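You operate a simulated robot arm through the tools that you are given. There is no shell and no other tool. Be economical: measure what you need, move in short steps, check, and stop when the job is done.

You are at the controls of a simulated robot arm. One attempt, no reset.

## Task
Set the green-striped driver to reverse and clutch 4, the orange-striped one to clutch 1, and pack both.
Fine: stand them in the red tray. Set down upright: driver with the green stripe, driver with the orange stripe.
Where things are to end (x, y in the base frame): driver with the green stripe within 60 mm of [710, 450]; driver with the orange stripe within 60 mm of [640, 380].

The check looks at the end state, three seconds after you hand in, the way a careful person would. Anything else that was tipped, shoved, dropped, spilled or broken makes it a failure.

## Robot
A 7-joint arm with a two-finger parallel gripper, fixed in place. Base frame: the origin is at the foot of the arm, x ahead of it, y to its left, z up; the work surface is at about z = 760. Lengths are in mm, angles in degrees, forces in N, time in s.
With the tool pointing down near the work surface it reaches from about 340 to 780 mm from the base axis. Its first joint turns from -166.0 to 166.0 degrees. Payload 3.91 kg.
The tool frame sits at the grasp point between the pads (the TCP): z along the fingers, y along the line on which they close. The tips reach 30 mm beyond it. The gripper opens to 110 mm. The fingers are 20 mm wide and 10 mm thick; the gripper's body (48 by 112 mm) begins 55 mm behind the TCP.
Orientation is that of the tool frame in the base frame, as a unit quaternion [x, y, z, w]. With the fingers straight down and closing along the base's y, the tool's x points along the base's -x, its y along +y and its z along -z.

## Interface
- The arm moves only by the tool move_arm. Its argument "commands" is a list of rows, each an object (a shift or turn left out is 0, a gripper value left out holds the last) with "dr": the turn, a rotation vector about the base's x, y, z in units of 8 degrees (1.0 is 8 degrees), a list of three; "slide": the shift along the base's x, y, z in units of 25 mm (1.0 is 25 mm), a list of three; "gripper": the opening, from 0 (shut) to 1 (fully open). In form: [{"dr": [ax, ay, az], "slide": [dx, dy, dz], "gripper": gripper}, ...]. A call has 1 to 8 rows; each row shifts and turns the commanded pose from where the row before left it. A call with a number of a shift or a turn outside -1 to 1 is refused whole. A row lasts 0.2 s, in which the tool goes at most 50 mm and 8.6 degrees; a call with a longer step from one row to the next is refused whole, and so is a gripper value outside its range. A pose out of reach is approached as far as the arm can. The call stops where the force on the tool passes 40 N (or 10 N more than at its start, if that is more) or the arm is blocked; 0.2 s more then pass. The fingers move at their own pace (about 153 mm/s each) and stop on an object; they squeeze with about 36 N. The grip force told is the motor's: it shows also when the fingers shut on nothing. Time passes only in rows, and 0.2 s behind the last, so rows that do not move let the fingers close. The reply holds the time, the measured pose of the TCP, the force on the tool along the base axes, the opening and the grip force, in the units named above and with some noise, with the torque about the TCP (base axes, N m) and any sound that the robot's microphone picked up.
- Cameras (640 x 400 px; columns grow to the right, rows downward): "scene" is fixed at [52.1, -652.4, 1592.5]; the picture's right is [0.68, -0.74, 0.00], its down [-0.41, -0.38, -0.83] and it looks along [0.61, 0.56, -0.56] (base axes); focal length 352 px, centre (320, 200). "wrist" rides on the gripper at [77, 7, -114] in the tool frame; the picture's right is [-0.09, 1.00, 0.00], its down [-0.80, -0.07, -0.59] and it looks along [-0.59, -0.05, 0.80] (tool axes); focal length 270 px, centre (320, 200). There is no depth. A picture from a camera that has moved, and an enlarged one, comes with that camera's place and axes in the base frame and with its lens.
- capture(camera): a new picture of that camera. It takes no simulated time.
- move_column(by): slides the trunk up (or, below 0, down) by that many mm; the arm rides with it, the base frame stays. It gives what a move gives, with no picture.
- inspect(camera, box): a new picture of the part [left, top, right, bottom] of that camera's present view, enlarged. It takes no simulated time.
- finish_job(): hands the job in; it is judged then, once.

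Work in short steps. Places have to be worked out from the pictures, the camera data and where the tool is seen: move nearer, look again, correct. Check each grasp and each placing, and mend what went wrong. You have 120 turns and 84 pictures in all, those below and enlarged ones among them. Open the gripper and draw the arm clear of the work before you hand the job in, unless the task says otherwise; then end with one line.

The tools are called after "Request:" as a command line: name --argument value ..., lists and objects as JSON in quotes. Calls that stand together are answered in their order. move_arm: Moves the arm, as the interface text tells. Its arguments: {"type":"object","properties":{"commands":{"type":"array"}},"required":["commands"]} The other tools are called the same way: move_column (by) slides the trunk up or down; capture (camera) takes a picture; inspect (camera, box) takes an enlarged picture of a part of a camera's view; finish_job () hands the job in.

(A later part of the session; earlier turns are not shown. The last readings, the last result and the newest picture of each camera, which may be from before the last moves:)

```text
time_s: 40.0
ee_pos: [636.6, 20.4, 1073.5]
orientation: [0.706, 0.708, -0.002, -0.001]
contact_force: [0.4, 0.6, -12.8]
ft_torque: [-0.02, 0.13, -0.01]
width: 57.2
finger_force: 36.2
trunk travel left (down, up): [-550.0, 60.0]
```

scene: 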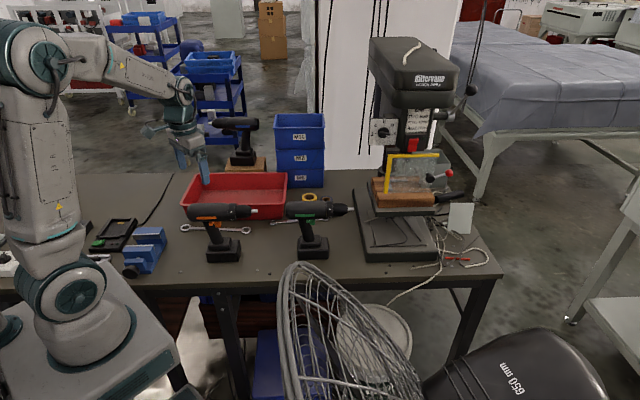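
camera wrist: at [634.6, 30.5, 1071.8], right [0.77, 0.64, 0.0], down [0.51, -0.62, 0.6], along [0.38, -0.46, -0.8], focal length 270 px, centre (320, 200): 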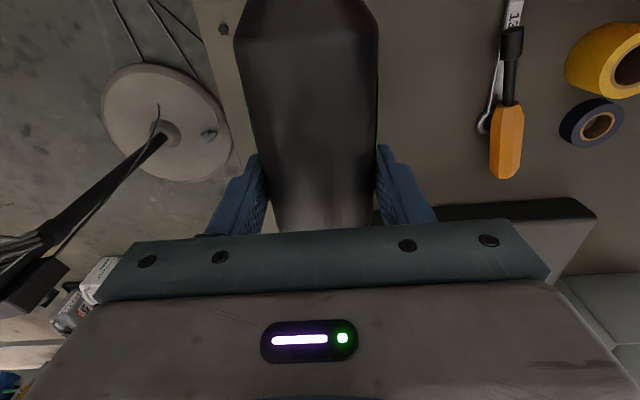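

Request:
move_arm --commands '[{"slide": [0, 0, -0.9]}, {"slide": [0, 0, -0.9]}, {"slide": [0, 0, -0.9]}, {"slide": [0, 0, -0.9]}, {"slide": [0, 0, -0.6]}, {"slide": [0, 0, -0.2]}, {"slide": [0, 0, -0.1]}]'

Request:
inspect --camera "scene" --box '[235, 165, 355, 265]'

```text
time_s: 41.6
ee_pos: [635.4, 22.3, 963.7]
orientation: [0.707, 0.707, -0.001, 0.0]
contact_force: [-1.9, 0.6, 1.1]
ft_torque: [-0.68, 0.68, -0.08]
width: 57.6
finger_force: 36.1
trunk travel left (down, up): [-550.0, 60.0]
```

```text
4.00 times, centred on (295, 215) of scene
camera zoom: at [52.1, -652.4, 1592.5], right [0.68, -0.74, 0.0], down [-0.41, -0.38, -0.83], along [0.61, 0.56, -0.56], focal length 1409 px, centre (420, 140)
```

zoom: 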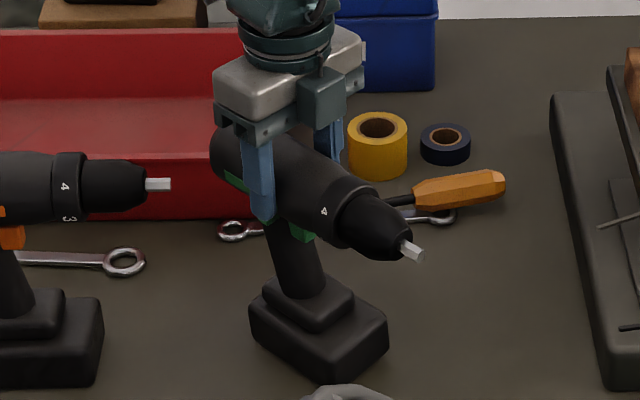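

The table now carries the weight. I'll release and lift clear.

Request:
move_arm --commands '[{"slide": [0, 0, -0.04]}, {"gripper": 0.6}, {"gripper": 1.0}, {"gripper": 1.0}, {}]'

Request:
move_arm --commands '[{"slide": [0, 0, 0.9]}, {"slide": [0, 0, 0.9]}, {"slide": [0, 0, 0.9]}, {"slide": [0, 0, 0.9]}, {}]'

Request:
capture --camera "wrist"

Request:
inspect --camera "scene" --box '[235, 165, 355, 265]'

```text
time_s: 42.8
ee_pos: [635.0, 21.3, 960.1]
orientation: [0.707, 0.707, -0.002, -0.001]
contact_force: [-0.9, -0.9, 0.4]
ft_torque: [-0.01, 0.0, 0.03]
width: 109.8
finger_force: 0.0
trunk travel left (down, up): [-550.0, 60.0]
```

```text
time_s: 44.0
ee_pos: [635.5, 20.4, 1049.9]
orientation: [0.707, 0.708, -0.002, -0.001]
contact_force: [-0.7, 0.8, -0.8]
ft_torque: [0.03, -0.01, -0.01]
width: 110.1
finger_force: 0.0
trunk travel left (down, up): [-550.0, 60.0]
```

```text
43 pictures are left
camera wrist: at [642.9, 97.4, 1164.4], right [1.0, -0.09, 0.0], down [-0.07, -0.8, 0.6], along [-0.05, -0.59, -0.8], focal length 270 px, centre (320, 200)
```

wrist: 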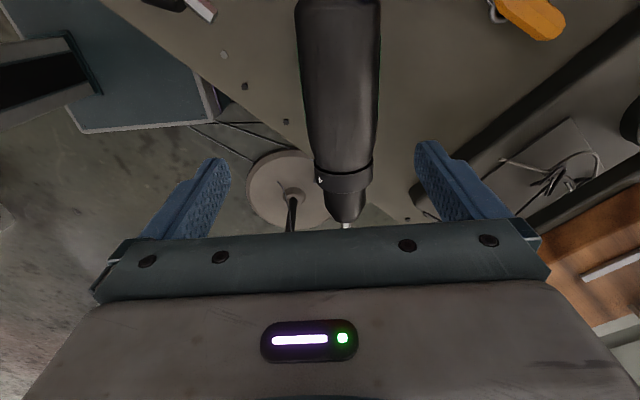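

```text
4.00 times, centred on (295, 215) of scene
camera zoom: at [52.1, -652.4, 1592.5], right [0.68, -0.74, 0.0], down [-0.41, -0.38, -0.83], along [0.61, 0.56, -0.56], focal length 1409 px, centre (420, 140)
```

zoom: 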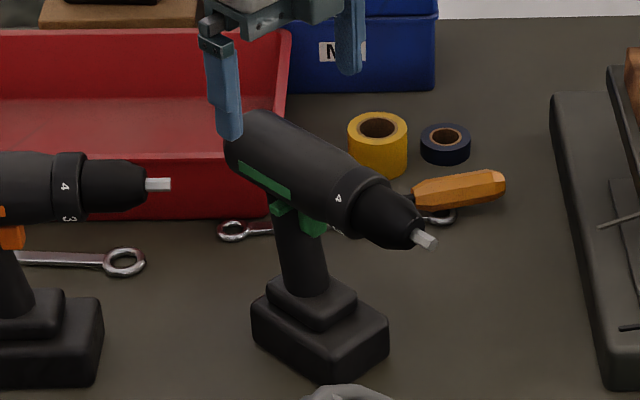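

The green driver stands with its axis along −y at x≈653, collar at about (653, −46, 950). I'll come in tilted +32° about y, straddle the collar and grip it.

Request:
move_arm --commands '[{"dr": [0, 1, 0], "slide": [0.7, -0.67, -0.15]}, {"dr": [0, 1, 0], "slide": [0.7, -0.67, -0.15]}, {"dr": [0, 1, 0], "slide": [0.7, -0.67, -0.15]}, {"dr": [0, 1, 0], "slide": [0.7, -0.67, -0.15]}, {}]'

Request:
capture --camera "wrist"

```text
time_s: 45.2
ee_pos: [687.9, -30.4, 1038.6]
orientation: [0.691, 0.691, -0.149, -0.148]
contact_force: [-0.5, 1.1, -0.2]
ft_torque: [-0.02, 0.0, 0.0]
width: 110.0
finger_force: 0.1
out of reach, approached as far as the arm can: row 4
trunk travel left (down, up): [-550.0, 60.0]
```

```text
41 pictures are left
camera wrist: at [740.4, 46.6, 1140.1], right [0.91, -0.09, -0.41], down [0.18, -0.8, 0.57], along [-0.38, -0.59, -0.71], focal length 270 px, centre (320, 200)
```

wrist: 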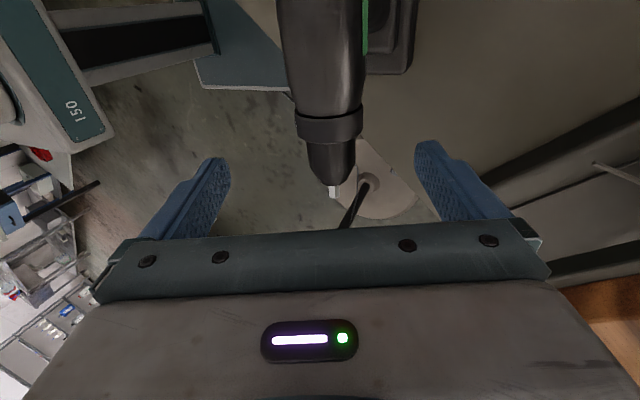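

Too far out for that tilt. Combining views, the collar is nearer (654, −26, 946). I'll reduce the tilt to 16° and read where the pose settles.

Request:
move_arm --commands '[{"dr": [0, -1, 0], "slide": [-0.4, 0, 0]}, {"dr": [0, -1, 0], "slide": [-0.4, 0, 0]}, {}]'

```text
time_s: 46.0
ee_pos: [667.9, -29.2, 1038.2]
orientation: [0.705, 0.705, -0.05, -0.049]
contact_force: [1.1, 0.4, -0.2]
ft_torque: [0.0, -0.03, 0.03]
width: 110.0
finger_force: 0.2
trunk travel left (down, up): [-550.0, 60.0]
```

Request:
move_arm --commands '[{"dr": [0, 1, 0], "slide": [0.44, 0.12, -0.2]}, {"slide": [-0.25, 0, -0.87]}, {"slide": [-0.25, 0, -0.87]}, {"slide": [-0.25, 0, -0.87]}, {"slide": [-0.25, 0, -0.87]}, {}]'

Request:
capture --camera "wrist"

Request:
inspect --camera "scene" --box '[255, 165, 335, 235]'

```text
time_s: 47.4
ee_pos: [654.1, -25.2, 945.9]
orientation: [0.7, 0.7, -0.099, -0.099]
contact_force: [0.4, -0.7, 0.4]
ft_torque: [0.0, 0.02, 0.02]
width: 110.2
finger_force: 0.2
trunk travel left (down, up): [-550.0, 60.0]
```

```text
40 pictures are left
camera wrist: at [692.5, 49.9, 1053.7], right [0.96, -0.09, -0.28], down [0.1, -0.8, 0.59], along [-0.27, -0.59, -0.76], focal length 270 px, centre (320, 200)
```

wrist: 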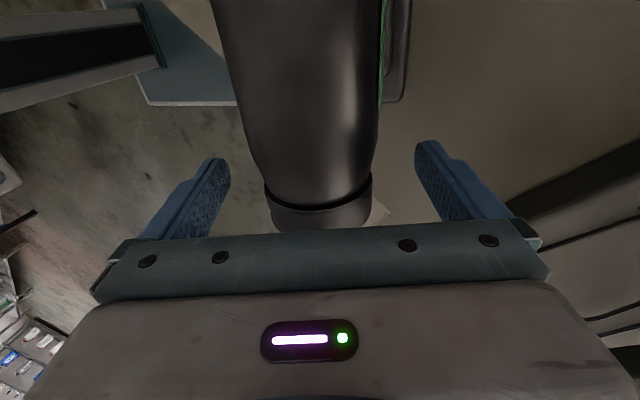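

```text
5.71 times, centred on (295, 200) of scene
camera zoom: at [52.1, -652.4, 1592.5], right [0.68, -0.74, 0.0], down [-0.41, -0.38, -0.83], along [0.61, 0.56, -0.56], focal length 2013 px, centre (463, 200)
```

zoom: 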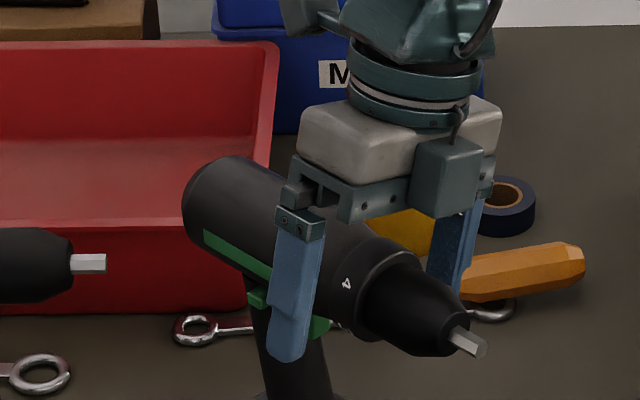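

The groove behind the collar is at y≈−16, so the collar spans about −17 to −39. I'll shift 4 mm forward and close on it.

Request:
move_arm --commands '[{"slide": [0, -0.18, 0]}, {"gripper": 0.3}, {"gripper": 0.3}, {"gripper": 0.3}]'

Request:
inspect --camera "scene" --box '[255, 165, 335, 235]'

```text
time_s: 48.4
ee_pos: [654.3, -32.5, 944.9]
orientation: [0.7, 0.7, -0.099, -0.099]
contact_force: [-2.9, -1.9, 0.8]
ft_torque: [-0.09, 0.0, 0.05]
width: 53.0
finger_force: 36.2
trunk travel left (down, up): [-550.0, 60.0]
```

```text
5.71 times, centred on (295, 200) of scene
camera zoom: at [52.1, -652.4, 1592.5], right [0.68, -0.74, 0.0], down [-0.41, -0.38, -0.83], along [0.61, 0.56, -0.56], focal length 2013 px, centre (463, 200)
```

zoom: 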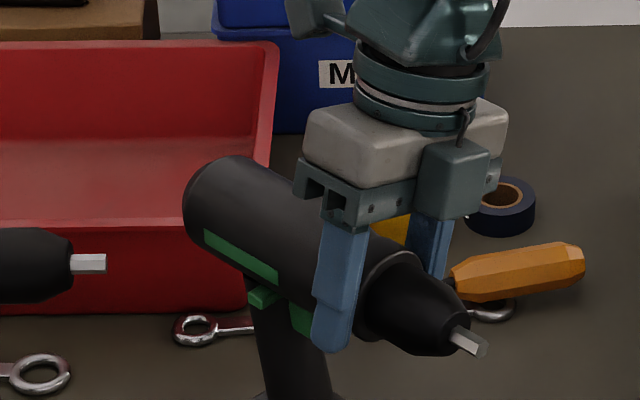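

The fingers sit on the rear part of the collar. I'll reopen slightly, shift 6 mm more toward the nose and regrip.

Request:
move_arm --commands '[{"gripper": 0.7}, {"slide": [0, -0.15, 0], "gripper": 0.7}, {"gripper": 0.3}, {"gripper": 0.3}, {"gripper": 0.3}]'

Request:
inspect --camera "scene" --box '[270, 175, 320, 215]'

```text
time_s: 49.6
ee_pos: [652.8, -34.8, 945.7]
orientation: [0.7, 0.7, -0.1, -0.099]
contact_force: [-2.0, 0.1, 0.0]
ft_torque: [0.12, 0.03, -0.01]
width: 52.5
finger_force: 35.6
trunk travel left (down, up): [-550.0, 60.0]
```

```text
10.00 times, centred on (295, 195) of scene
camera zoom: at [52.1, -652.4, 1592.5], right [0.68, -0.74, 0.0], down [-0.41, -0.38, -0.83], along [0.61, 0.56, -0.56], focal length 3523 px, centre (570, 250)
```

zoom: 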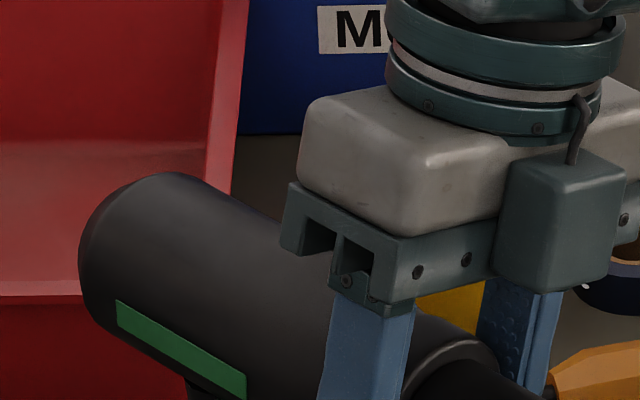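

Gripped at 52.5 mm. I'll turn the collar 16° to begin with, checking torque and sound.

Request:
move_arm --commands '[{"dr": [0, -1, 0]}, {"dr": [0, -1, 0]}]'

Request:
inspect --camera "scene" --box '[255, 165, 335, 245]'

```text
time_s: 50.2
ee_pos: [653.8, -34.8, 945.4]
orientation: [0.707, 0.707, 0.001, -0.001]
contact_force: [-2.8, -1.3, 1.7]
ft_torque: [0.03, 0.02, 0.03]
width: 52.5
finger_force: 36.6
trunk travel left (down, up): [-550.0, 60.0]
```

```text
5.00 times, centred on (295, 205) of scene
camera zoom: at [52.1, -652.4, 1592.5], right [0.68, -0.74, 0.0], down [-0.41, -0.38, -0.83], along [0.61, 0.56, -0.56], focal length 1762 px, centre (445, 175)
```

zoom: 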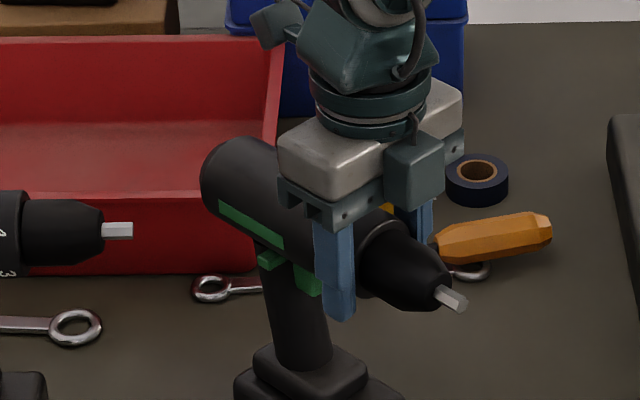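

The driver stayed upright with almost no torque. I'll continue to a 60° total.

Request:
move_arm --commands '[{"dr": [0, -1, 0]}, {"dr": [0, -1, 0]}, {"dr": [0, -1, 0]}, {"dr": [0, -1, 0]}, {"dr": [0, -1, 0]}, {"dr": [0, -0.5, 0]}, {}]'

Request:
inspect --camera "scene" --box '[255, 165, 335, 245]'

```text
time_s: 51.8
ee_pos: [652.8, -34.8, 945.3]
orientation: [0.656, 0.655, 0.264, 0.265]
contact_force: [-1.4, -0.8, -0.2]
ft_torque: [-0.13, 0.04, 0.02]
width: 52.7
finger_force: 36.2
trunk travel left (down, up): [-550.0, 60.0]
```

```text
5.00 times, centred on (295, 205) of scene
camera zoom: at [52.1, -652.4, 1592.5], right [0.68, -0.74, 0.0], down [-0.41, -0.38, -0.83], along [0.61, 0.56, -0.56], focal length 1762 px, centre (445, 175)
```

zoom: 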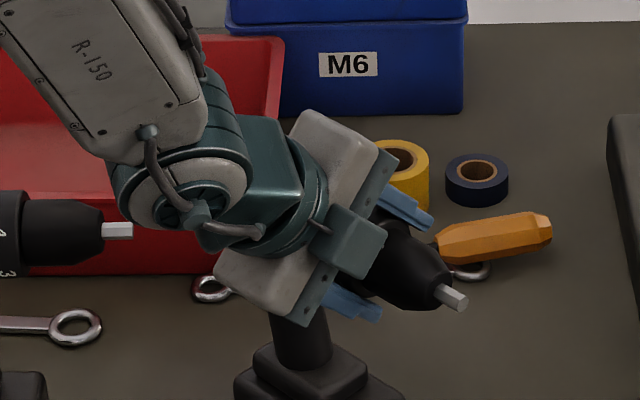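

The driver stayed put. I'll open, back out along the tool axis, and look at the collar.

Request:
move_arm --commands '[{"gripper": 1.0}, {"gripper": 1.0}, {"slide": [-0.69, 0, 0.72]}, {"slide": [-0.69, 0, 0.72]}, {"slide": [-0.69, 0, 0.72]}, {"slide": [-0.69, 0, 0.72]}, {"slide": [-0.69, 0, 0.72]}]'

Request:
move_arm --commands '[{"dr": [0, 1, 0], "slide": [0.5, 0, 0.2]}, {"dr": [0, 1, 0], "slide": [0.5, 0, 0.2]}, {"dr": [0, 1, 0], "slide": [0.6, 0, 0]}, {"dr": [0, 1, 0], "slide": [0.6, 0, 0]}, {"dr": [0, 1, 0], "slide": [0.6, 0, 0]}, {"dr": [0, 1, 0], "slide": [0.6, 0, 0]}, {"dr": [0, 1, 0], "slide": [0.6, 0, 0]}, {"dr": [0, 0.5, 0], "slide": [0.3, 0, 0]}]'

Request:
inspect --camera "scene" --box '[255, 165, 335, 235]'

```text
time_s: 53.4
ee_pos: [568.1, -35.1, 1035.5]
orientation: [0.656, 0.656, 0.263, 0.265]
contact_force: [-0.3, 0.0, -0.4]
ft_torque: [0.01, 0.01, 0.03]
width: 110.1
finger_force: 0.0
trunk travel left (down, up): [-550.0, 60.0]
```

```text
time_s: 55.2
ee_pos: [676.9, -34.6, 1045.3]
orientation: [0.701, 0.7, -0.1, -0.099]
contact_force: [-0.9, 0.2, 1.0]
ft_torque: [0.0, -0.01, -0.03]
width: 109.8
finger_force: 0.0
trunk travel left (down, up): [-550.0, 60.0]
```

```text
5.71 times, centred on (295, 200) of scene
camera zoom: at [52.1, -652.4, 1592.5], right [0.68, -0.74, 0.0], down [-0.41, -0.38, -0.83], along [0.61, 0.56, -0.56], focal length 2013 px, centre (463, 200)
```

zoom: 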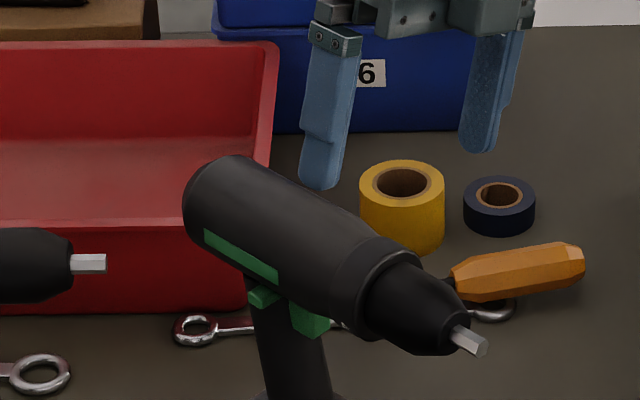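

"4" has rotated down out of sight, as expected. Second 60° stroke next, same grip.

Request:
move_arm --commands '[{"slide": [-0.24, 0, -0.99]}, {"slide": [-0.24, 0, -0.99]}, {"slide": [-0.24, 0, -0.99]}, {"slide": [-0.24, 0, -0.99]}, {"gripper": 0.3}, {"gripper": 0.3}, {"gripper": 0.3}]'

Request:
move_arm --commands '[{"dr": [0, -1, 0]}, {"dr": [0, -1, 0]}, {"dr": [0, -1, 0]}, {"dr": [0, -1, 0]}, {"dr": [0, -1, 0]}, {"dr": [0, -1, 0]}, {"dr": [0, -1, 0]}, {"dr": [0, -0.5, 0]}]'

Request:
move_arm --commands '[{}, {"gripper": 1.0}, {"gripper": 1.0}, {"slide": [-0.69, 0, 0.72]}, {"slide": [-0.69, 0, 0.72]}, {"slide": [-0.69, 0, 0.72]}, {"slide": [-0.69, 0, 0.72]}, {"slide": [-0.69, 0, 0.72]}]'

Request:
capture --camera "wrist"

```text
time_s: 56.8
ee_pos: [649.9, -34.7, 945.8]
orientation: [0.7, 0.7, -0.1, -0.099]
contact_force: [1.5, -1.6, -0.5]
ft_torque: [-0.33, 0.0, -0.04]
width: 52.7
finger_force: 35.7
trunk travel left (down, up): [-550.0, 60.0]
```

```text
time_s: 58.6
ee_pos: [650.9, -34.6, 946.3]
orientation: [0.656, 0.657, 0.263, 0.264]
contact_force: [-2.2, 0.7, -0.2]
ft_torque: [-0.57, 0.33, 0.01]
width: 52.9
finger_force: 36.2
trunk travel left (down, up): [-550.0, 60.0]
```

```text
time_s: 60.4
ee_pos: [565.1, -34.4, 1036.3]
orientation: [0.656, 0.656, 0.263, 0.265]
contact_force: [-0.3, 0.5, -0.2]
ft_torque: [-0.01, 0.0, -0.03]
width: 110.0
finger_force: 0.0
trunk travel left (down, up): [-550.0, 60.0]
```

```text
33 pictures are left
camera wrist: at [490.8, 42.3, 1124.8], right [0.72, -0.09, 0.69], down [-0.46, -0.8, 0.38], along [0.52, -0.59, -0.62], focal length 270 px, centre (320, 200)
```

wrist: 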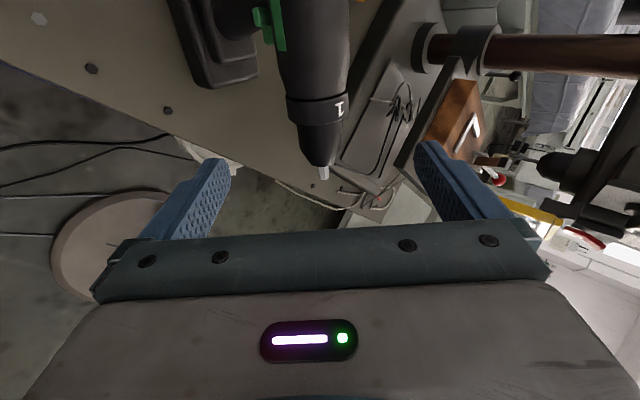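

"1" now sits on top of the collar, so "4" should be at the bottom index. Next the switch: I'll rotate the tool about its own axis, close the fingers and level it out. It can then press the bar's right end from the base side, and the wrist camera will see underneath.

Request:
move_arm --commands '[{"dr": [-0.69, 0, 0.72], "slide": [-0.7, 0.3, 0], "gripper": 0}, {"dr": [-0.69, 0, 0.72], "slide": [-0.7, 0.3, 0]}, {"dr": [-0.69, 0, 0.72], "slide": [-0.7, 0.3, 0]}, {"dr": [-0.69, 0, 0.72], "slide": [0, 0.3, 0]}, {"dr": [-0.69, 0, 0.72], "slide": [0, 0.3, 0]}, {"dr": [-0.69, 0, 0.72], "slide": [0, 0.3, 0]}, {"dr": [-0.69, 0, 0.72], "slide": [0, 0.3, 0]}, {"dr": [-0.69, 0, 0.72]}]'

Request:
move_arm --commands '[{"dr": [-0.69, 0, 0.72]}, {"dr": [-0.69, 0, 0.72]}, {"dr": [-0.69, 0, 0.72]}, {"dr": [-0.17, 0, 0.18]}, {}]'

```text
time_s: 62.2
ee_pos: [513.0, 17.7, 1036.6]
orientation: [0.209, 0.904, 0.085, 0.363]
contact_force: [0.0, 0.2, -0.1]
ft_torque: [0.0, 0.03, -0.02]
width: 0.0
finger_force: 35.8
trunk travel left (down, up): [-550.0, 60.0]
```

```text
time_s: 63.4
ee_pos: [513.9, 17.2, 1035.9]
orientation: [0.002, 0.928, 0.001, 0.373]
contact_force: [0.5, 0.0, 1.3]
ft_torque: [0.02, 0.01, -0.04]
width: 0.0
finger_force: 36.2
trunk travel left (down, up): [-550.0, 60.0]
```

Request:
move_arm --commands '[{"dr": [0, -0.8, 0], "slide": [0.2, 0.05, -0.9]}, {"dr": [0, -0.8, 0], "slide": [0.2, 0.05, -0.9]}, {"dr": [0, -0.8, 0], "slide": [0.2, 0.05, -0.9]}, {"dr": [0, -0.8, 0], "slide": [0.2, 0.05, -0.9]}, {"dr": [0, -0.7, 0], "slide": [0.2, 0.05, -0.9]}, {}]'

Request:
capture --camera "wrist"

Request:
capture --camera "scene"

```text
time_s: 64.8
ee_pos: [539.3, 25.0, 923.6]
orientation: [0.001, 0.793, 0.002, 0.609]
contact_force: [0.2, 0.6, 0.3]
ft_torque: [0.01, 0.03, -0.01]
width: 0.1
finger_force: 35.9
trunk travel left (down, up): [-550.0, 60.0]
```

```text
32 pictures are left
camera wrist: at [407.0, 31.0, 879.0], right [0.02, 1.0, 0.09], down [-0.37, -0.07, 0.93], along [0.93, -0.05, 0.36], focal length 270 px, centre (320, 200)
```

wrist: 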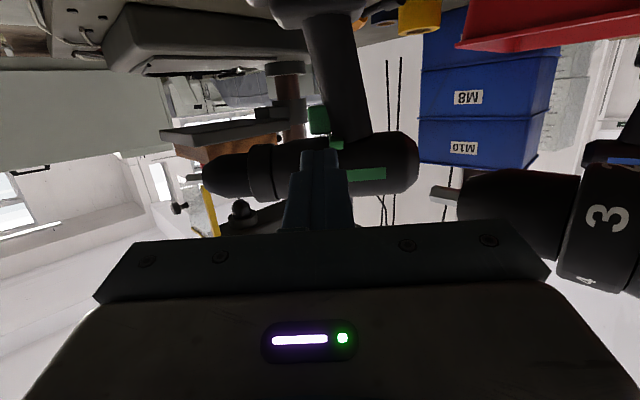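

```text
31 pictures are left
```

scene: 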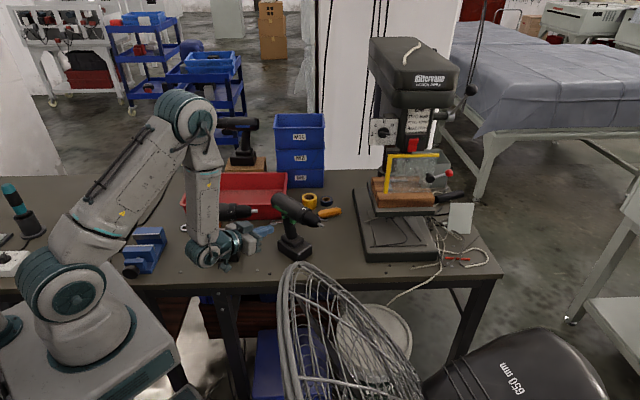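

Request:
inspect --camera "wrist" --box '[200, 90, 420, 220]'

Request:
inspect --camera "wrist" --box '[230, 130, 300, 210]'

```text
2.91 times, centred on (310, 155) of wrist
camera zoom: at [407.0, 31.0, 879.0], right [0.02, 1.0, 0.09], down [-0.37, -0.07, 0.93], along [0.93, -0.05, 0.36], focal length 786 px, centre (349, 331)
```

zoom: 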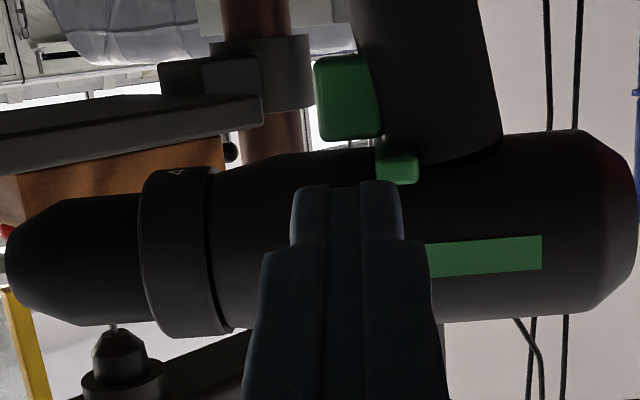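

```text
5.00 times, centred on (265, 170) of wrist
camera zoom: at [407.0, 31.0, 879.0], right [0.02, 1.0, 0.09], down [-0.37, -0.07, 0.93], along [0.93, -0.05, 0.36], focal length 1351 px, centre (595, 350)
```

zoom: 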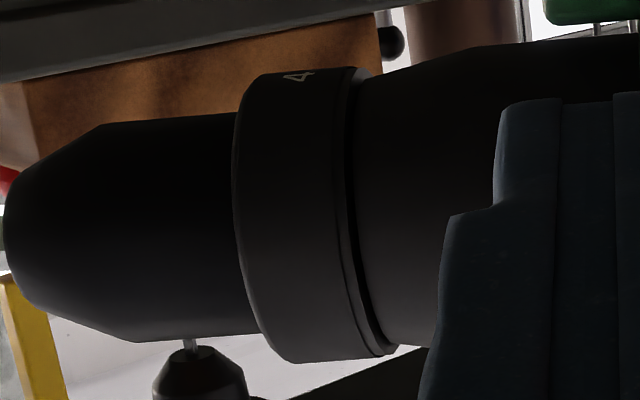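

"4" is at the bottom as planned. The bar's right end is at about (624, 37, 916). I'll align the closed fingertips slightly low on it, keeping clear of the orange driver's bit, and advance.

Request:
move_arm --commands '[{"slide": [0, 0.22, -0.2]}, {"slide": [0.8, 0, 0]}, {"slide": [0.8, 0, 0]}, {"slide": [0.2, 0, 0]}, {}]'

Request:
inspect --camera "wrist" --box '[250, 90, 450, 220]'

```text
time_s: 66.0
ee_pos: [582.7, 29.1, 920.3]
orientation: [0.001, 0.793, 0.002, 0.609]
contact_force: [0.8, -0.4, -1.2]
ft_torque: [-0.01, 0.01, -0.01]
width: 0.0
finger_force: 35.4
trunk travel left (down, up): [-550.0, 60.0]
```

```text
3.08 times, centred on (350, 155) of wrist
camera zoom: at [452.0, 36.1, 874.8], right [0.02, 1.0, 0.09], down [-0.37, -0.07, 0.93], along [0.93, -0.05, 0.36], focal length 832 px, centre (228, 338)
```

zoom: 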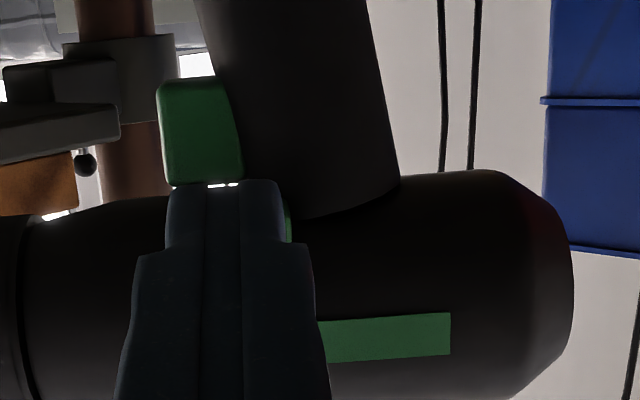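

Overlap with the bar is good. I'll push in small steps and watch the force.

Request:
move_arm --commands '[{"slide": [0.2, 0, 0]}, {"slide": [0.1, 0, 0]}, {"slide": [0.1, 0, 0]}]'

Request:
move_arm --commands '[{"slide": [0.1, 0, 0]}, {"slide": [0.1, 0, 0]}, {}]'

Request:
inspect --camera "wrist" --box '[250, 90, 450, 220]'

```text
time_s: 66.8
ee_pos: [592.5, 29.7, 918.6]
orientation: [0.002, 0.793, 0.001, 0.609]
contact_force: [-1.4, 0.2, -0.2]
ft_torque: [0.01, -0.03, 0.0]
width: 0.2
finger_force: 36.1
trunk travel left (down, up): [-550.0, 60.0]
```

```text
time_s: 67.6
ee_pos: [598.0, 29.4, 918.3]
orientation: [0.002, 0.793, 0.001, 0.609]
contact_force: [-1.0, -0.4, 0.6]
ft_torque: [-0.01, -0.02, -0.01]
width: 0.1
finger_force: 35.9
trunk travel left (down, up): [-550.0, 60.0]
```

```text
3.08 times, centred on (350, 155) of wrist
camera zoom: at [467.2, 36.1, 874.4], right [0.02, 1.0, 0.09], down [-0.37, -0.07, 0.93], along [0.93, -0.05, 0.36], focal length 832 px, centre (228, 338)
```

zoom: 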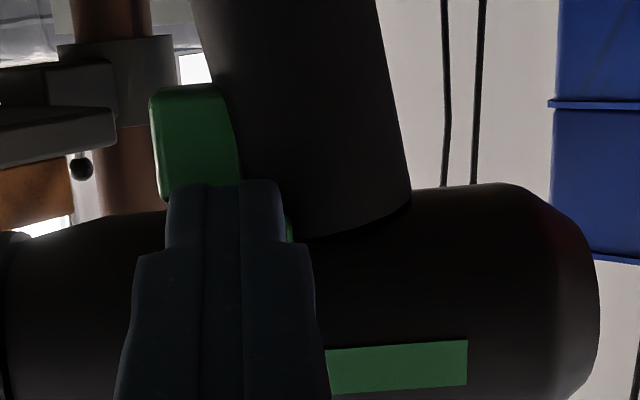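

Low force so far. I'll advance another 6 mm, then check with the scene camera.

Request:
move_arm --commands '[{"slide": [0.1, 0, 0]}, {"slide": [0.1, 0, 0]}, {"slide": [0.06, 0, 0]}, {}]'

Request:
inspect --camera "scene" --box '[255, 185, 325, 245]'

```text
time_s: 68.6
ee_pos: [605.0, 28.8, 919.0]
orientation: [0.001, 0.793, 0.002, 0.609]
contact_force: [-3.9, 0.0, 0.8]
ft_torque: [0.0, -0.03, 0.04]
width: 0.2
finger_force: 36.0
trunk travel left (down, up): [-550.0, 60.0]
```

```text
6.67 times, centred on (290, 215) of scene
camera zoom: at [52.1, -652.4, 1592.5], right [0.68, -0.74, 0.0], down [-0.41, -0.38, -0.83], along [0.61, 0.56, -0.56], focal length 2349 px, centre (520, 100)
```

zoom: 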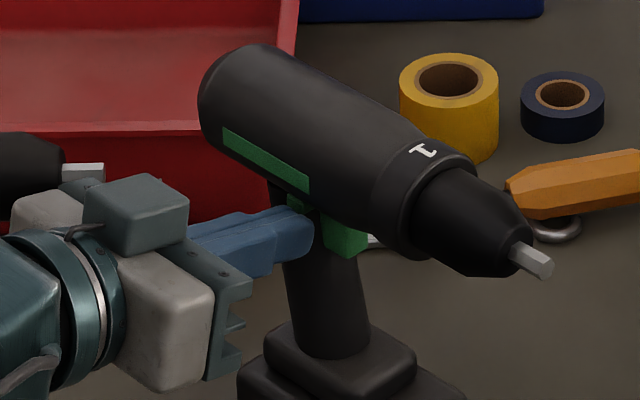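

Force is rising to about 4 N with the driver still upright. I'll back off to look at the bar.

Request:
move_arm --commands '[{"slide": [-0.5, 0, 0]}, {"slide": [-0.9, 0, 0]}, {"slide": [-0.9, -0.4, 0]}, {}]'

Request:
inspect --camera "wrist" --box '[220, 90, 420, 220]'

Request:
inspect --camera "scene" --box '[260, 180, 325, 235]'

```text
time_s: 69.6
ee_pos: [546.0, 21.0, 919.1]
orientation: [0.002, 0.793, 0.001, 0.61]
contact_force: [-0.2, -0.3, 0.6]
ft_torque: [-0.02, -0.01, 0.02]
width: 0.0
finger_force: 36.9
trunk travel left (down, up): [-550.0, 60.0]
```

```text
3.08 times, centred on (320, 155) of wrist
camera zoom: at [415.9, 26.5, 875.2], right [0.02, 1.0, 0.09], down [-0.37, -0.08, 0.93], along [0.93, -0.05, 0.36], focal length 832 px, centre (320, 338)
```

zoom: 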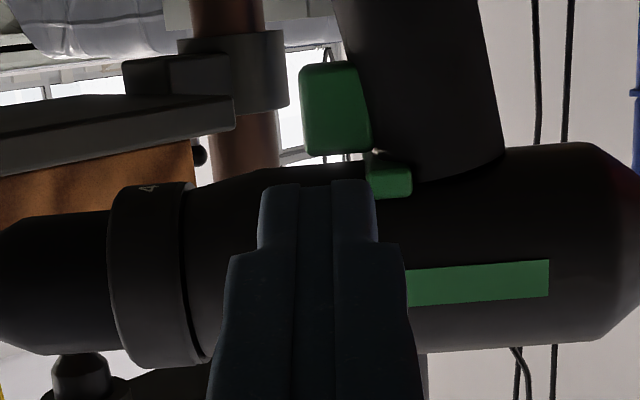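

```text
7.27 times, centred on (292, 208) of scene
camera zoom: at [52.1, -652.4, 1592.5], right [0.68, -0.74, 0.0], down [-0.41, -0.38, -0.83], along [0.61, 0.56, -0.56], focal length 2562 px, centre (520, 146)
```

zoom: 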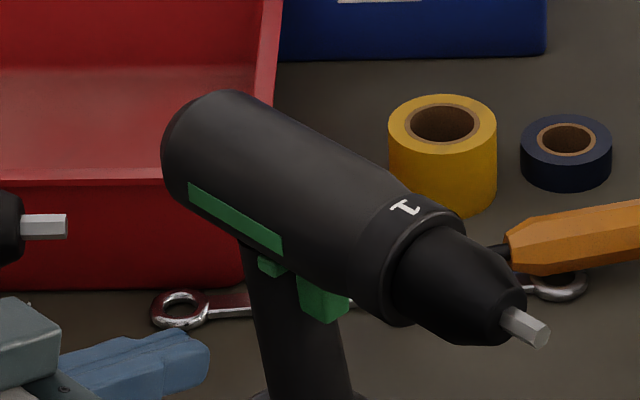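

The bar has moved several mm at low force and then hit its stop. Before moving on, I'll drop lower to check that "4" lines up with the index nub under the collar.

Request:
move_arm --commands '[{"slide": [-0.4, -0.6, -0.8], "dr": [0, -1, 0]}, {"slide": [-0.2, -0.6, -0.8], "dr": [0, -0.5, 0]}, {}]'

Request:
inspect --camera "wrist" --box '[200, 100, 420, 240]'

```text
time_s: 70.4
ee_pos: [533.1, -9.9, 878.3]
orientation: [0.001, 0.725, 0.002, 0.689]
contact_force: [0.3, 0.1, -0.2]
ft_torque: [0.0, 0.03, -0.02]
width: 0.4
finger_force: 36.4
trunk travel left (down, up): [-550.0, 60.0]
```

```text
2.86 times, centred on (310, 170) of wrist
camera zoom: at [414.1, -3.9, 809.0], right [0.0, 1.0, 0.09], down [-0.55, -0.07, 0.83], along [0.83, -0.05, 0.55], focal length 772 px, centre (349, 286)
```

zoom: 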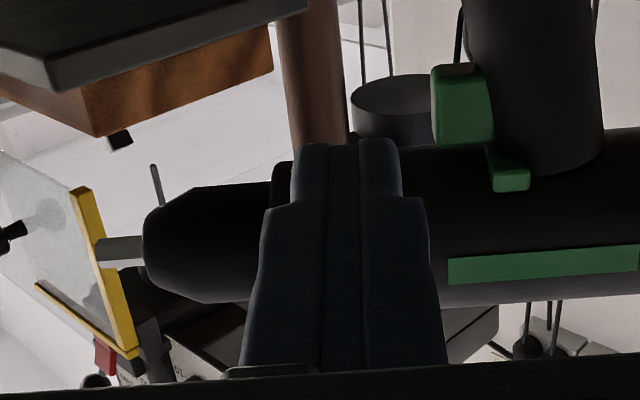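

Request:
move_arm --commands '[{"slide": [0, 0.8, 0]}, {"slide": [0, 0.8, 0]}, {}]'

Request:
inspect --camera "wrist" --box '[220, 120, 320, 200]'

```text
time_s: 71.2
ee_pos: [533.1, 28.1, 880.7]
orientation: [0.0, 0.725, 0.003, 0.688]
contact_force: [-0.3, -0.9, 0.4]
ft_torque: [0.02, -0.01, 0.01]
width: 0.0
finger_force: 36.4
trunk travel left (down, up): [-550.0, 60.0]
```

```text
5.00 times, centred on (270, 160) of wrist
camera zoom: at [413.7, 35.5, 809.8], right [0.0, 1.0, 0.09], down [-0.55, -0.07, 0.83], along [0.83, -0.05, 0.55], focal length 1351 px, centre (570, 400)
```

zoom: 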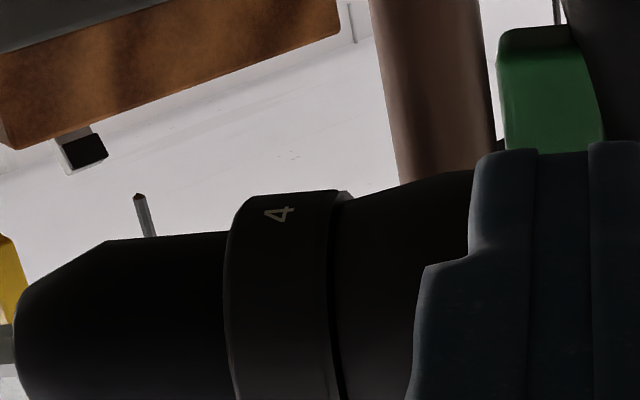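

"4" is at the bottom index, the same alignment "2" had before. I'll raise clear, untilt, and take one look at the tray from above before carrying anything.

Request:
move_arm --commands '[{"slide": [-0.3, -0.2, 1]}, {"slide": [-0.3, -0.2, 1]}, {"slide": [-0.3, 0, 1]}, {"slide": [0, 0, 1], "dr": [0, 1, 0]}, {"slide": [0, 0, 1], "dr": [0, 1, 0]}, {"slide": [0, 0, 1], "dr": [0, 1, 0]}, {"slide": [0, 0, 1], "dr": [0, 1, 0]}, {"slide": [0, 0, 1], "dr": [0, 1, 0]}]'

Request:
move_arm --commands '[{"slide": [0, 1, 1], "dr": [0, 1, 0], "gripper": 1}, {"slide": [0, 1, 1], "dr": [0, 1, 0]}, {"slide": [0, 1, 0], "dr": [0, 1, 0]}, {"slide": [0, 1, 0], "dr": [0, 1, 0]}, {"slide": [0, 1, 0], "dr": [0, 1, 0]}, {"slide": [0, 1, 0], "dr": [0, 0.9, 0]}, {"slide": [0, 1, 0]}, {"slide": [0, 1, 0]}]'

Request:
move_arm --commands '[{"slide": [0, 1, 0]}, {"slide": [0, 1, 0]}, {"slide": [0, 1, 0]}, {"slide": [0, 1, 0]}, {"slide": [0, 1, 0]}, {"slide": [0, 1, 0]}, {}]'

Request:
capture --camera "wrist"

```text
time_s: 73.0
ee_pos: [531.0, 19.8, 1073.0]
orientation: [0.001, 0.917, 0.002, 0.398]
contact_force: [-0.6, -0.7, 0.2]
ft_torque: [0.01, -0.02, -0.04]
width: 0.0
finger_force: 35.8
out of reach, approached as far as the arm can: row 4, 5
trunk travel left (down, up): [-550.0, 60.0]
```

```text
time_s: 74.8
ee_pos: [530.9, 210.0, 1108.3]
orientation: [0.003, 1.0, 0.0, -0.002]
contact_force: [-0.1, -0.7, -0.4]
ft_torque: [-0.02, -0.01, -0.01]
width: 109.8
finger_force: 0.0
out of reach, approached as far as the arm can: row 1
trunk travel left (down, up): [-550.0, 60.0]
```

```text
time_s: 76.4
ee_pos: [532.6, 360.8, 1106.7]
orientation: [0.004, 1.0, 0.001, -0.002]
contact_force: [-0.1, 0.8, -0.4]
ft_torque: [-0.01, -0.01, -0.03]
width: 110.1
finger_force: 0.0
trunk travel left (down, up): [-550.0, 60.0]
```

```text
21 pictures are left
camera wrist: at [455.7, 367.8, 1221.3], right [0.09, 1.0, 0.0], down [0.8, -0.07, 0.59], along [0.59, -0.05, -0.81], focal length 270 px, centre (320, 200)
```

wrist: 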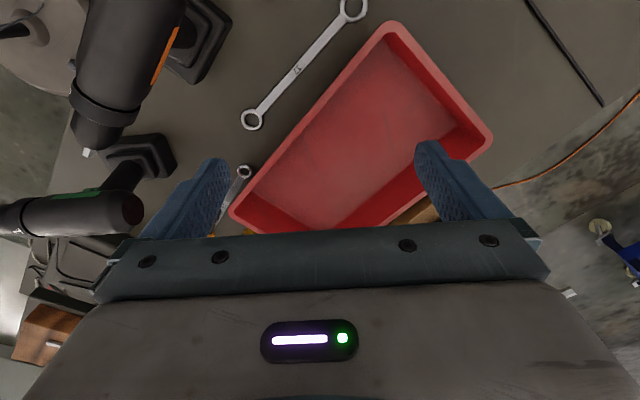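

The tray rim corners come out at roughly (483,448), (741,183) and (640,608), so both targets sit mid-tray, one behind the other. The far target is beyond vertical reach, so I'll grip the green driver with the tool leaning back about 20° toward the base. Moving to its pre-grasp now.

Request:
move_arm --commands '[{"slide": [0.246, -0.97, 0], "dr": [0, 0, -0.804]}, {"slide": [0.246, -0.97, 0], "dr": [0, 0, -0.804]}, {"slide": [0.246, -0.97, 0], "dr": [0, 0, -0.804]}, {"slide": [0.246, -0.97, 0], "dr": [0, 0, -0.804]}, {"slide": [0.246, -0.97, 0], "dr": [0, 0, -0.804]}, {"slide": [0.246, -0.97, 0], "dr": [0, 0, -0.804]}, {"slide": [0.246, -0.97, 0], "dr": [0, 0, -0.804]}, {"slide": [0.246, -0.97, 0], "dr": [0, 0, -0.804]}]'

Request:
move_arm --commands '[{"slide": [0.246, -0.97, 0], "dr": [0, 0, -0.804]}, {"slide": [0.246, -0.97, 0], "dr": [0, 0, -0.804]}, {"slide": [0.246, -0.97, 0], "dr": [0, 0, -0.804]}, {"slide": [0.246, -0.97, 0], "dr": [0, 0, -0.804]}, {"slide": [0.246, -0.97, 0], "dr": [0, 0, -0.804]}, {"slide": [0.246, -0.97, 0], "dr": [0, 0, -0.804]}, {"dr": [0, -1, 0]}, {"dr": [0, -1, 0]}]'

Request:
move_arm --commands '[{"dr": [0, -0.5, 0]}, {}]'

```text
time_s: 78.2
ee_pos: [583.4, 167.3, 1108.8]
orientation: [0.436, 0.9, 0.002, -0.001]
contact_force: [1.2, -0.2, 0.0]
ft_torque: [0.05, -0.02, 0.0]
width: 110.1
finger_force: 0.0
trunk travel left (down, up): [-550.0, 60.0]
```

```text
time_s: 80.0
ee_pos: [618.8, 21.1, 1108.7]
orientation: [0.702, 0.698, 0.1, 0.1]
contact_force: [0.6, 0.0, 0.7]
ft_torque: [0.0, -0.03, 0.0]
width: 109.9
finger_force: 0.0
trunk travel left (down, up): [-550.0, 60.0]
```

```text
time_s: 80.6
ee_pos: [619.1, 22.6, 1108.5]
orientation: [0.698, 0.695, 0.125, 0.123]
contact_force: [-0.4, -0.3, 0.0]
ft_torque: [0.02, -0.03, 0.0]
width: 110.0
finger_force: 0.1
trunk travel left (down, up): [-550.0, 60.0]
```

Request:
move_arm --commands '[{"slide": [0, -0.03, -0.86]}, {"slide": [0, 0, -0.86]}, {"slide": [0, 0, -0.86]}, {"slide": [0.29, 0, -0.8]}, {"slide": [0.29, 0, -0.8]}, {"slide": [0.29, 0, -0.8]}, {"slide": [0.29, 0, -0.8]}, {}]'

Request:
inspect --camera "scene" --box '[250, 165, 330, 245]'

```text
time_s: 82.4
ee_pos: [649.5, 20.7, 963.8]
orientation: [0.698, 0.694, 0.125, 0.122]
contact_force: [-0.4, -0.3, 0.2]
ft_torque: [0.0, 0.01, 0.0]
width: 110.0
finger_force: 0.1
trunk travel left (down, up): [-550.0, 60.0]
```

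```text
5.00 times, centred on (290, 205) of scene
camera zoom: at [52.1, -652.4, 1592.5], right [0.68, -0.74, 0.0], down [-0.41, -0.38, -0.83], along [0.61, 0.56, -0.56], focal length 1762 px, centre (470, 175)
```

zoom: 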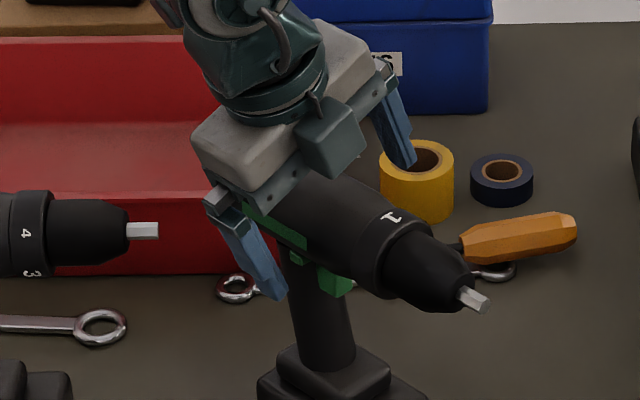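

Request:
move_arm --commands '[{"gripper": 0.3}, {"gripper": 0.3}, {"gripper": 0.3}, {"gripper": 0.3}, {"slide": [0, 0, 0.4]}, {"slide": [0, 0, 0.8]}, {}]'

Request:
inspect --camera "scene" --box '[250, 165, 330, 245]'

```text
time_s: 84.0
ee_pos: [648.2, 20.9, 992.7]
orientation: [0.698, 0.695, 0.124, 0.122]
contact_force: [-0.2, 0.1, -12.1]
ft_torque: [-0.03, 0.02, 0.05]
width: 57.4
finger_force: 36.1
trunk travel left (down, up): [-550.0, 60.0]
```

```text
5.00 times, centred on (290, 205) of scene
camera zoom: at [52.1, -652.4, 1592.5], right [0.68, -0.74, 0.0], down [-0.41, -0.38, -0.83], along [0.61, 0.56, -0.56], focal length 1762 px, centre (470, 175)
```

zoom: 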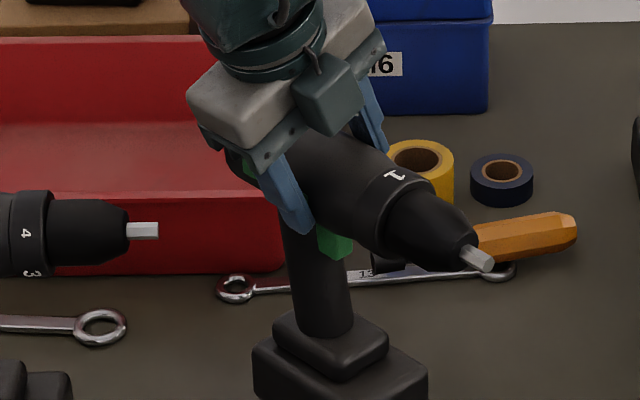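

Held level. To be sure of the switch I'll turn the nose toward the scene camera and tip it up briefly for the frontal view.

Request:
move_arm --commands '[{"slide": [0, 0, 1], "dr": [0, 0, -1]}, {"slide": [0, 0, 1], "dr": [0, 0, -1]}, {"slide": [0, 0, 0.8], "dr": [0, 0, -1]}, {"dr": [0, 0, -1]}, {"dr": [0, 0, -1]}, {"dr": [0, 0, -1]}]'

Request:
move_arm --commands '[{"dr": [-0.5, 0.55, 0]}, {"dr": [-0.5, 0.55, 0]}, {"dr": [-0.5, 0.55, 0]}, {"dr": [-0.5, 0.55, 0]}, {"dr": [-0.5, 0.55, 0]}, {}]'

Request:
inspect --camera "scene" --box '[262, 150, 322, 205]'

```text
time_s: 85.4
ee_pos: [648.3, 21.7, 1062.0]
orientation: [0.921, 0.35, 0.063, 0.162]
contact_force: [1.1, -0.2, -13.0]
ft_torque: [0.01, 0.05, 0.02]
width: 57.5
finger_force: 35.4
trunk travel left (down, up): [-550.0, 60.0]
```

```text
time_s: 86.8
ee_pos: [647.6, 22.3, 1062.9]
orientation: [0.874, 0.38, -0.174, 0.248]
contact_force: [-0.4, -1.1, -11.9]
ft_torque: [0.55, -0.52, 0.0]
width: 57.6
finger_force: 36.0
trunk travel left (down, up): [-550.0, 60.0]
```

```text
7.27 times, centred on (292, 178) of scene
camera zoom: at [52.1, -652.4, 1592.5], right [0.68, -0.74, 0.0], down [-0.41, -0.38, -0.83], along [0.61, 0.56, -0.56], focal length 2562 px, centre (524, 364)
```

zoom: 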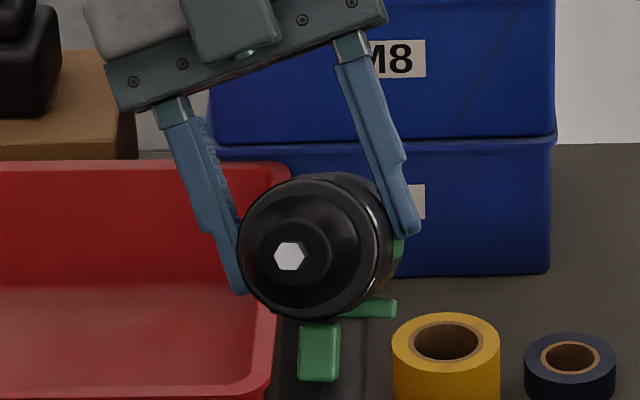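

The bar now sticks out about 30 mm on the driver's left, a full mirror of before, so reverse is set. I'll level it, raise, and swing over the tray.

Request:
move_arm --commands '[{"dr": [0.5, -0.55, 0], "slide": [0.32, 0, 0.3]}, {"dr": [0.5, -0.55, 0], "slide": [0.32, 0, 0.3]}, {"dr": [0.5, -0.55, 0], "slide": [0.32, 0, 0.3]}, {"dr": [0.5, -0.55, 0], "slide": [0.32, 0, 0.3]}, {"dr": [0.5, -0.55, 0], "slide": [0.32, 0, 0.3]}, {"dr": [0, 0, 1]}, {"dr": [0, 0, 1]}, {"dr": [0, 0, 1]}]'

Request:
move_arm --commands '[{"dr": [0, 0, 1], "slide": [0, 0.9, 0]}, {"dr": [0, 0, 1], "slide": [0, 0.9, 0]}, {"dr": [0, 0, 1], "slide": [0, 0.9, 0]}, {"dr": [0, 0, 1], "slide": [0, 0.9, 0]}, {"dr": [0, 0, 1], "slide": [0, 0.9, 0]}, {"dr": [0, 0, 1], "slide": [0, 0.9, 0]}, {"dr": [0, 0, 1], "slide": [0, 0.9, 0]}, {"dr": [0, 0, 1], "slide": [0, 0.9, 0]}]'

Request:
move_arm --commands '[{"dr": [0, 0, 0.5], "slide": [0, 0.9, 0]}, {"slide": [0, 0.9, 0]}, {"slide": [0, 0.9, 0]}, {"slide": [0, 0.9, 0]}, {"slide": [0, 0.9, 0]}, {"slide": [0, 0.9, 0]}, {"slide": [0, 0.9, 0]}, {}]'

```text
time_s: 88.6
ee_pos: [688.1, 19.7, 1098.8]
orientation: [0.827, 0.535, 0.096, 0.145]
contact_force: [-0.7, -0.7, -11.9]
ft_torque: [-0.03, 0.01, 0.01]
width: 57.6
finger_force: 36.4
trunk travel left (down, up): [-550.0, 60.0]
```

```text
time_s: 90.4
ee_pos: [688.2, 203.6, 1099.8]
orientation: [0.417, 0.892, 0.158, 0.071]
contact_force: [-0.1, -0.3, -11.5]
ft_torque: [-0.05, 0.02, 0.0]
width: 57.2
finger_force: 35.5
trunk travel left (down, up): [-550.0, 60.0]
```

```text
time_s: 92.2
ee_pos: [687.9, 358.9, 1098.5]
orientation: [0.387, 0.906, 0.161, 0.066]
contact_force: [0.8, 0.8, -11.6]
ft_torque: [-0.03, -0.01, 0.01]
width: 57.2
finger_force: 36.0
trunk travel left (down, up): [-550.0, 60.0]
```

Request:
move_arm --commands '[{"slide": [0, 0.9, 0]}, {"slide": [0, 0.9, 0]}, {"slide": [0, 0.9, 0]}, {"slide": [0, 0.7, 0]}, {}]'

Request:
inspect --camera "scene" --box '[160, 100, 320, 250]'

```text
time_s: 93.4
ee_pos: [688.1, 448.2, 1099.2]
orientation: [0.387, 0.906, 0.161, 0.065]
contact_force: [0.3, -0.1, -12.1]
ft_torque: [-0.06, -0.03, 0.03]
width: 57.3
finger_force: 36.2
trunk travel left (down, up): [-550.0, 60.0]
```

```text
2.67 times, centred on (240, 175) of scene
camera zoom: at [52.1, -652.4, 1592.5], right [0.68, -0.74, 0.0], down [-0.41, -0.38, -0.83], along [0.61, 0.56, -0.56], focal length 940 px, centre (533, 267)
```

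zoom: 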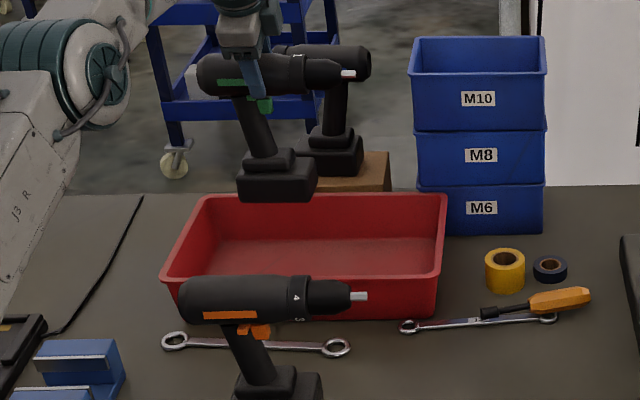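

Positioned over the rear half of the tray. I'll lower to just above the floor.

Request:
move_arm --commands '[{"slide": [0, 0, -0.8]}, {"slide": [0, 0, -0.8]}, {"slide": [0, 0, -0.8]}, {"slide": [0, 0, -0.8]}, {"slide": [0, 0, -0.8]}, {}]'

Request:
inspect --camera "scene" --box '[170, 130, 300, 230]'

```text
time_s: 94.8
ee_pos: [687.5, 446.3, 998.7]
orientation: [0.386, 0.906, 0.16, 0.065]
contact_force: [-0.4, -0.4, -12.0]
ft_torque: [-0.02, -0.04, 0.01]
width: 57.4
finger_force: 36.2
trunk travel left (down, up): [-550.0, 60.0]
```

```text
4.00 times, centred on (235, 180) of scene
camera zoom: at [52.1, -652.4, 1592.5], right [0.68, -0.74, 0.0], down [-0.41, -0.38, -0.83], along [0.61, 0.56, -0.56], focal length 1409 px, centre (660, 280)
```

zoom: 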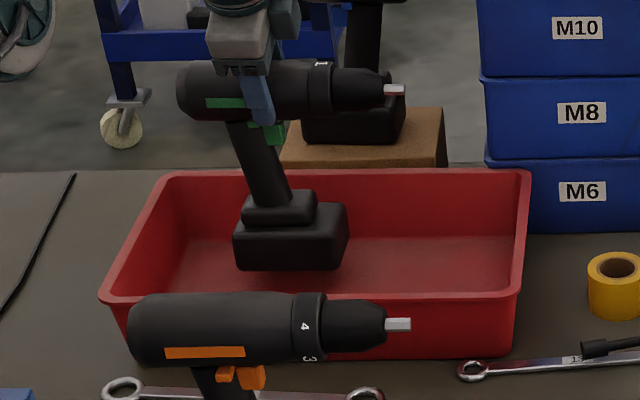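

Clear of all walls. I'll lower in small steps until the floor takes the weight.

Request:
move_arm --commands '[{"slide": [0, 0, -0.6]}, {"slide": [0, 0, -0.3]}, {"slide": [0, 0, -0.15]}, {"slide": [0, 0, -0.1]}]'

```text
time_s: 95.8
ee_pos: [688.0, 444.7, 972.4]
orientation: [0.387, 0.905, 0.162, 0.067]
contact_force: [-0.6, -2.0, -6.7]
ft_torque: [-0.34, -0.08, -0.06]
width: 57.5
finger_force: 35.9
trunk travel left (down, up): [-550.0, 60.0]
```

Request:
move_arm --commands '[{"slide": [0, 0, -0.08]}, {"slide": [0, 0, -0.05]}, {}]'

```text
time_s: 96.6
ee_pos: [687.4, 444.1, 971.3]
orientation: [0.386, 0.905, 0.164, 0.068]
contact_force: [-1.3, -0.9, 8.9]
ft_torque: [-0.05, -0.71, 0.05]
width: 57.5
finger_force: 36.0
trunk travel left (down, up): [-550.0, 60.0]
```

Weight is on the tray floor. I'll open and withdraw along the tool axis.

Request:
move_arm --commands '[{"gripper": 0.65}, {"gripper": 0.85}, {"gripper": 0.85}, {"slide": [-0.24, -0.24, 0.9]}, {"slide": [-0.24, -0.24, 0.9]}, {"slide": [-0.24, -0.24, 0.9]}, {"slide": [-0.24, -0.24, 0.9]}, {"slide": [-0.24, -0.24, 0.9]}]'

Request:
inspect --camera "scene" --box '[170, 130, 300, 230]'

```text
time_s: 98.4
ee_pos: [656.3, 414.7, 1081.4]
orientation: [0.386, 0.906, 0.161, 0.067]
contact_force: [-0.5, 0.4, 0.4]
ft_torque: [0.0, 0.01, -0.04]
width: 93.3
finger_force: 0.1
trunk travel left (down, up): [-550.0, 60.0]
```

```text
4.00 times, centred on (235, 180) of scene
camera zoom: at [52.1, -652.4, 1592.5], right [0.68, -0.74, 0.0], down [-0.41, -0.38, -0.83], along [0.61, 0.56, -0.56], focal length 1409 px, centre (660, 280)
```

zoom: 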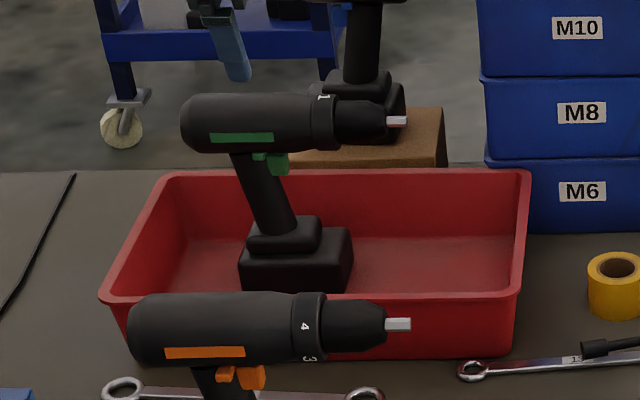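

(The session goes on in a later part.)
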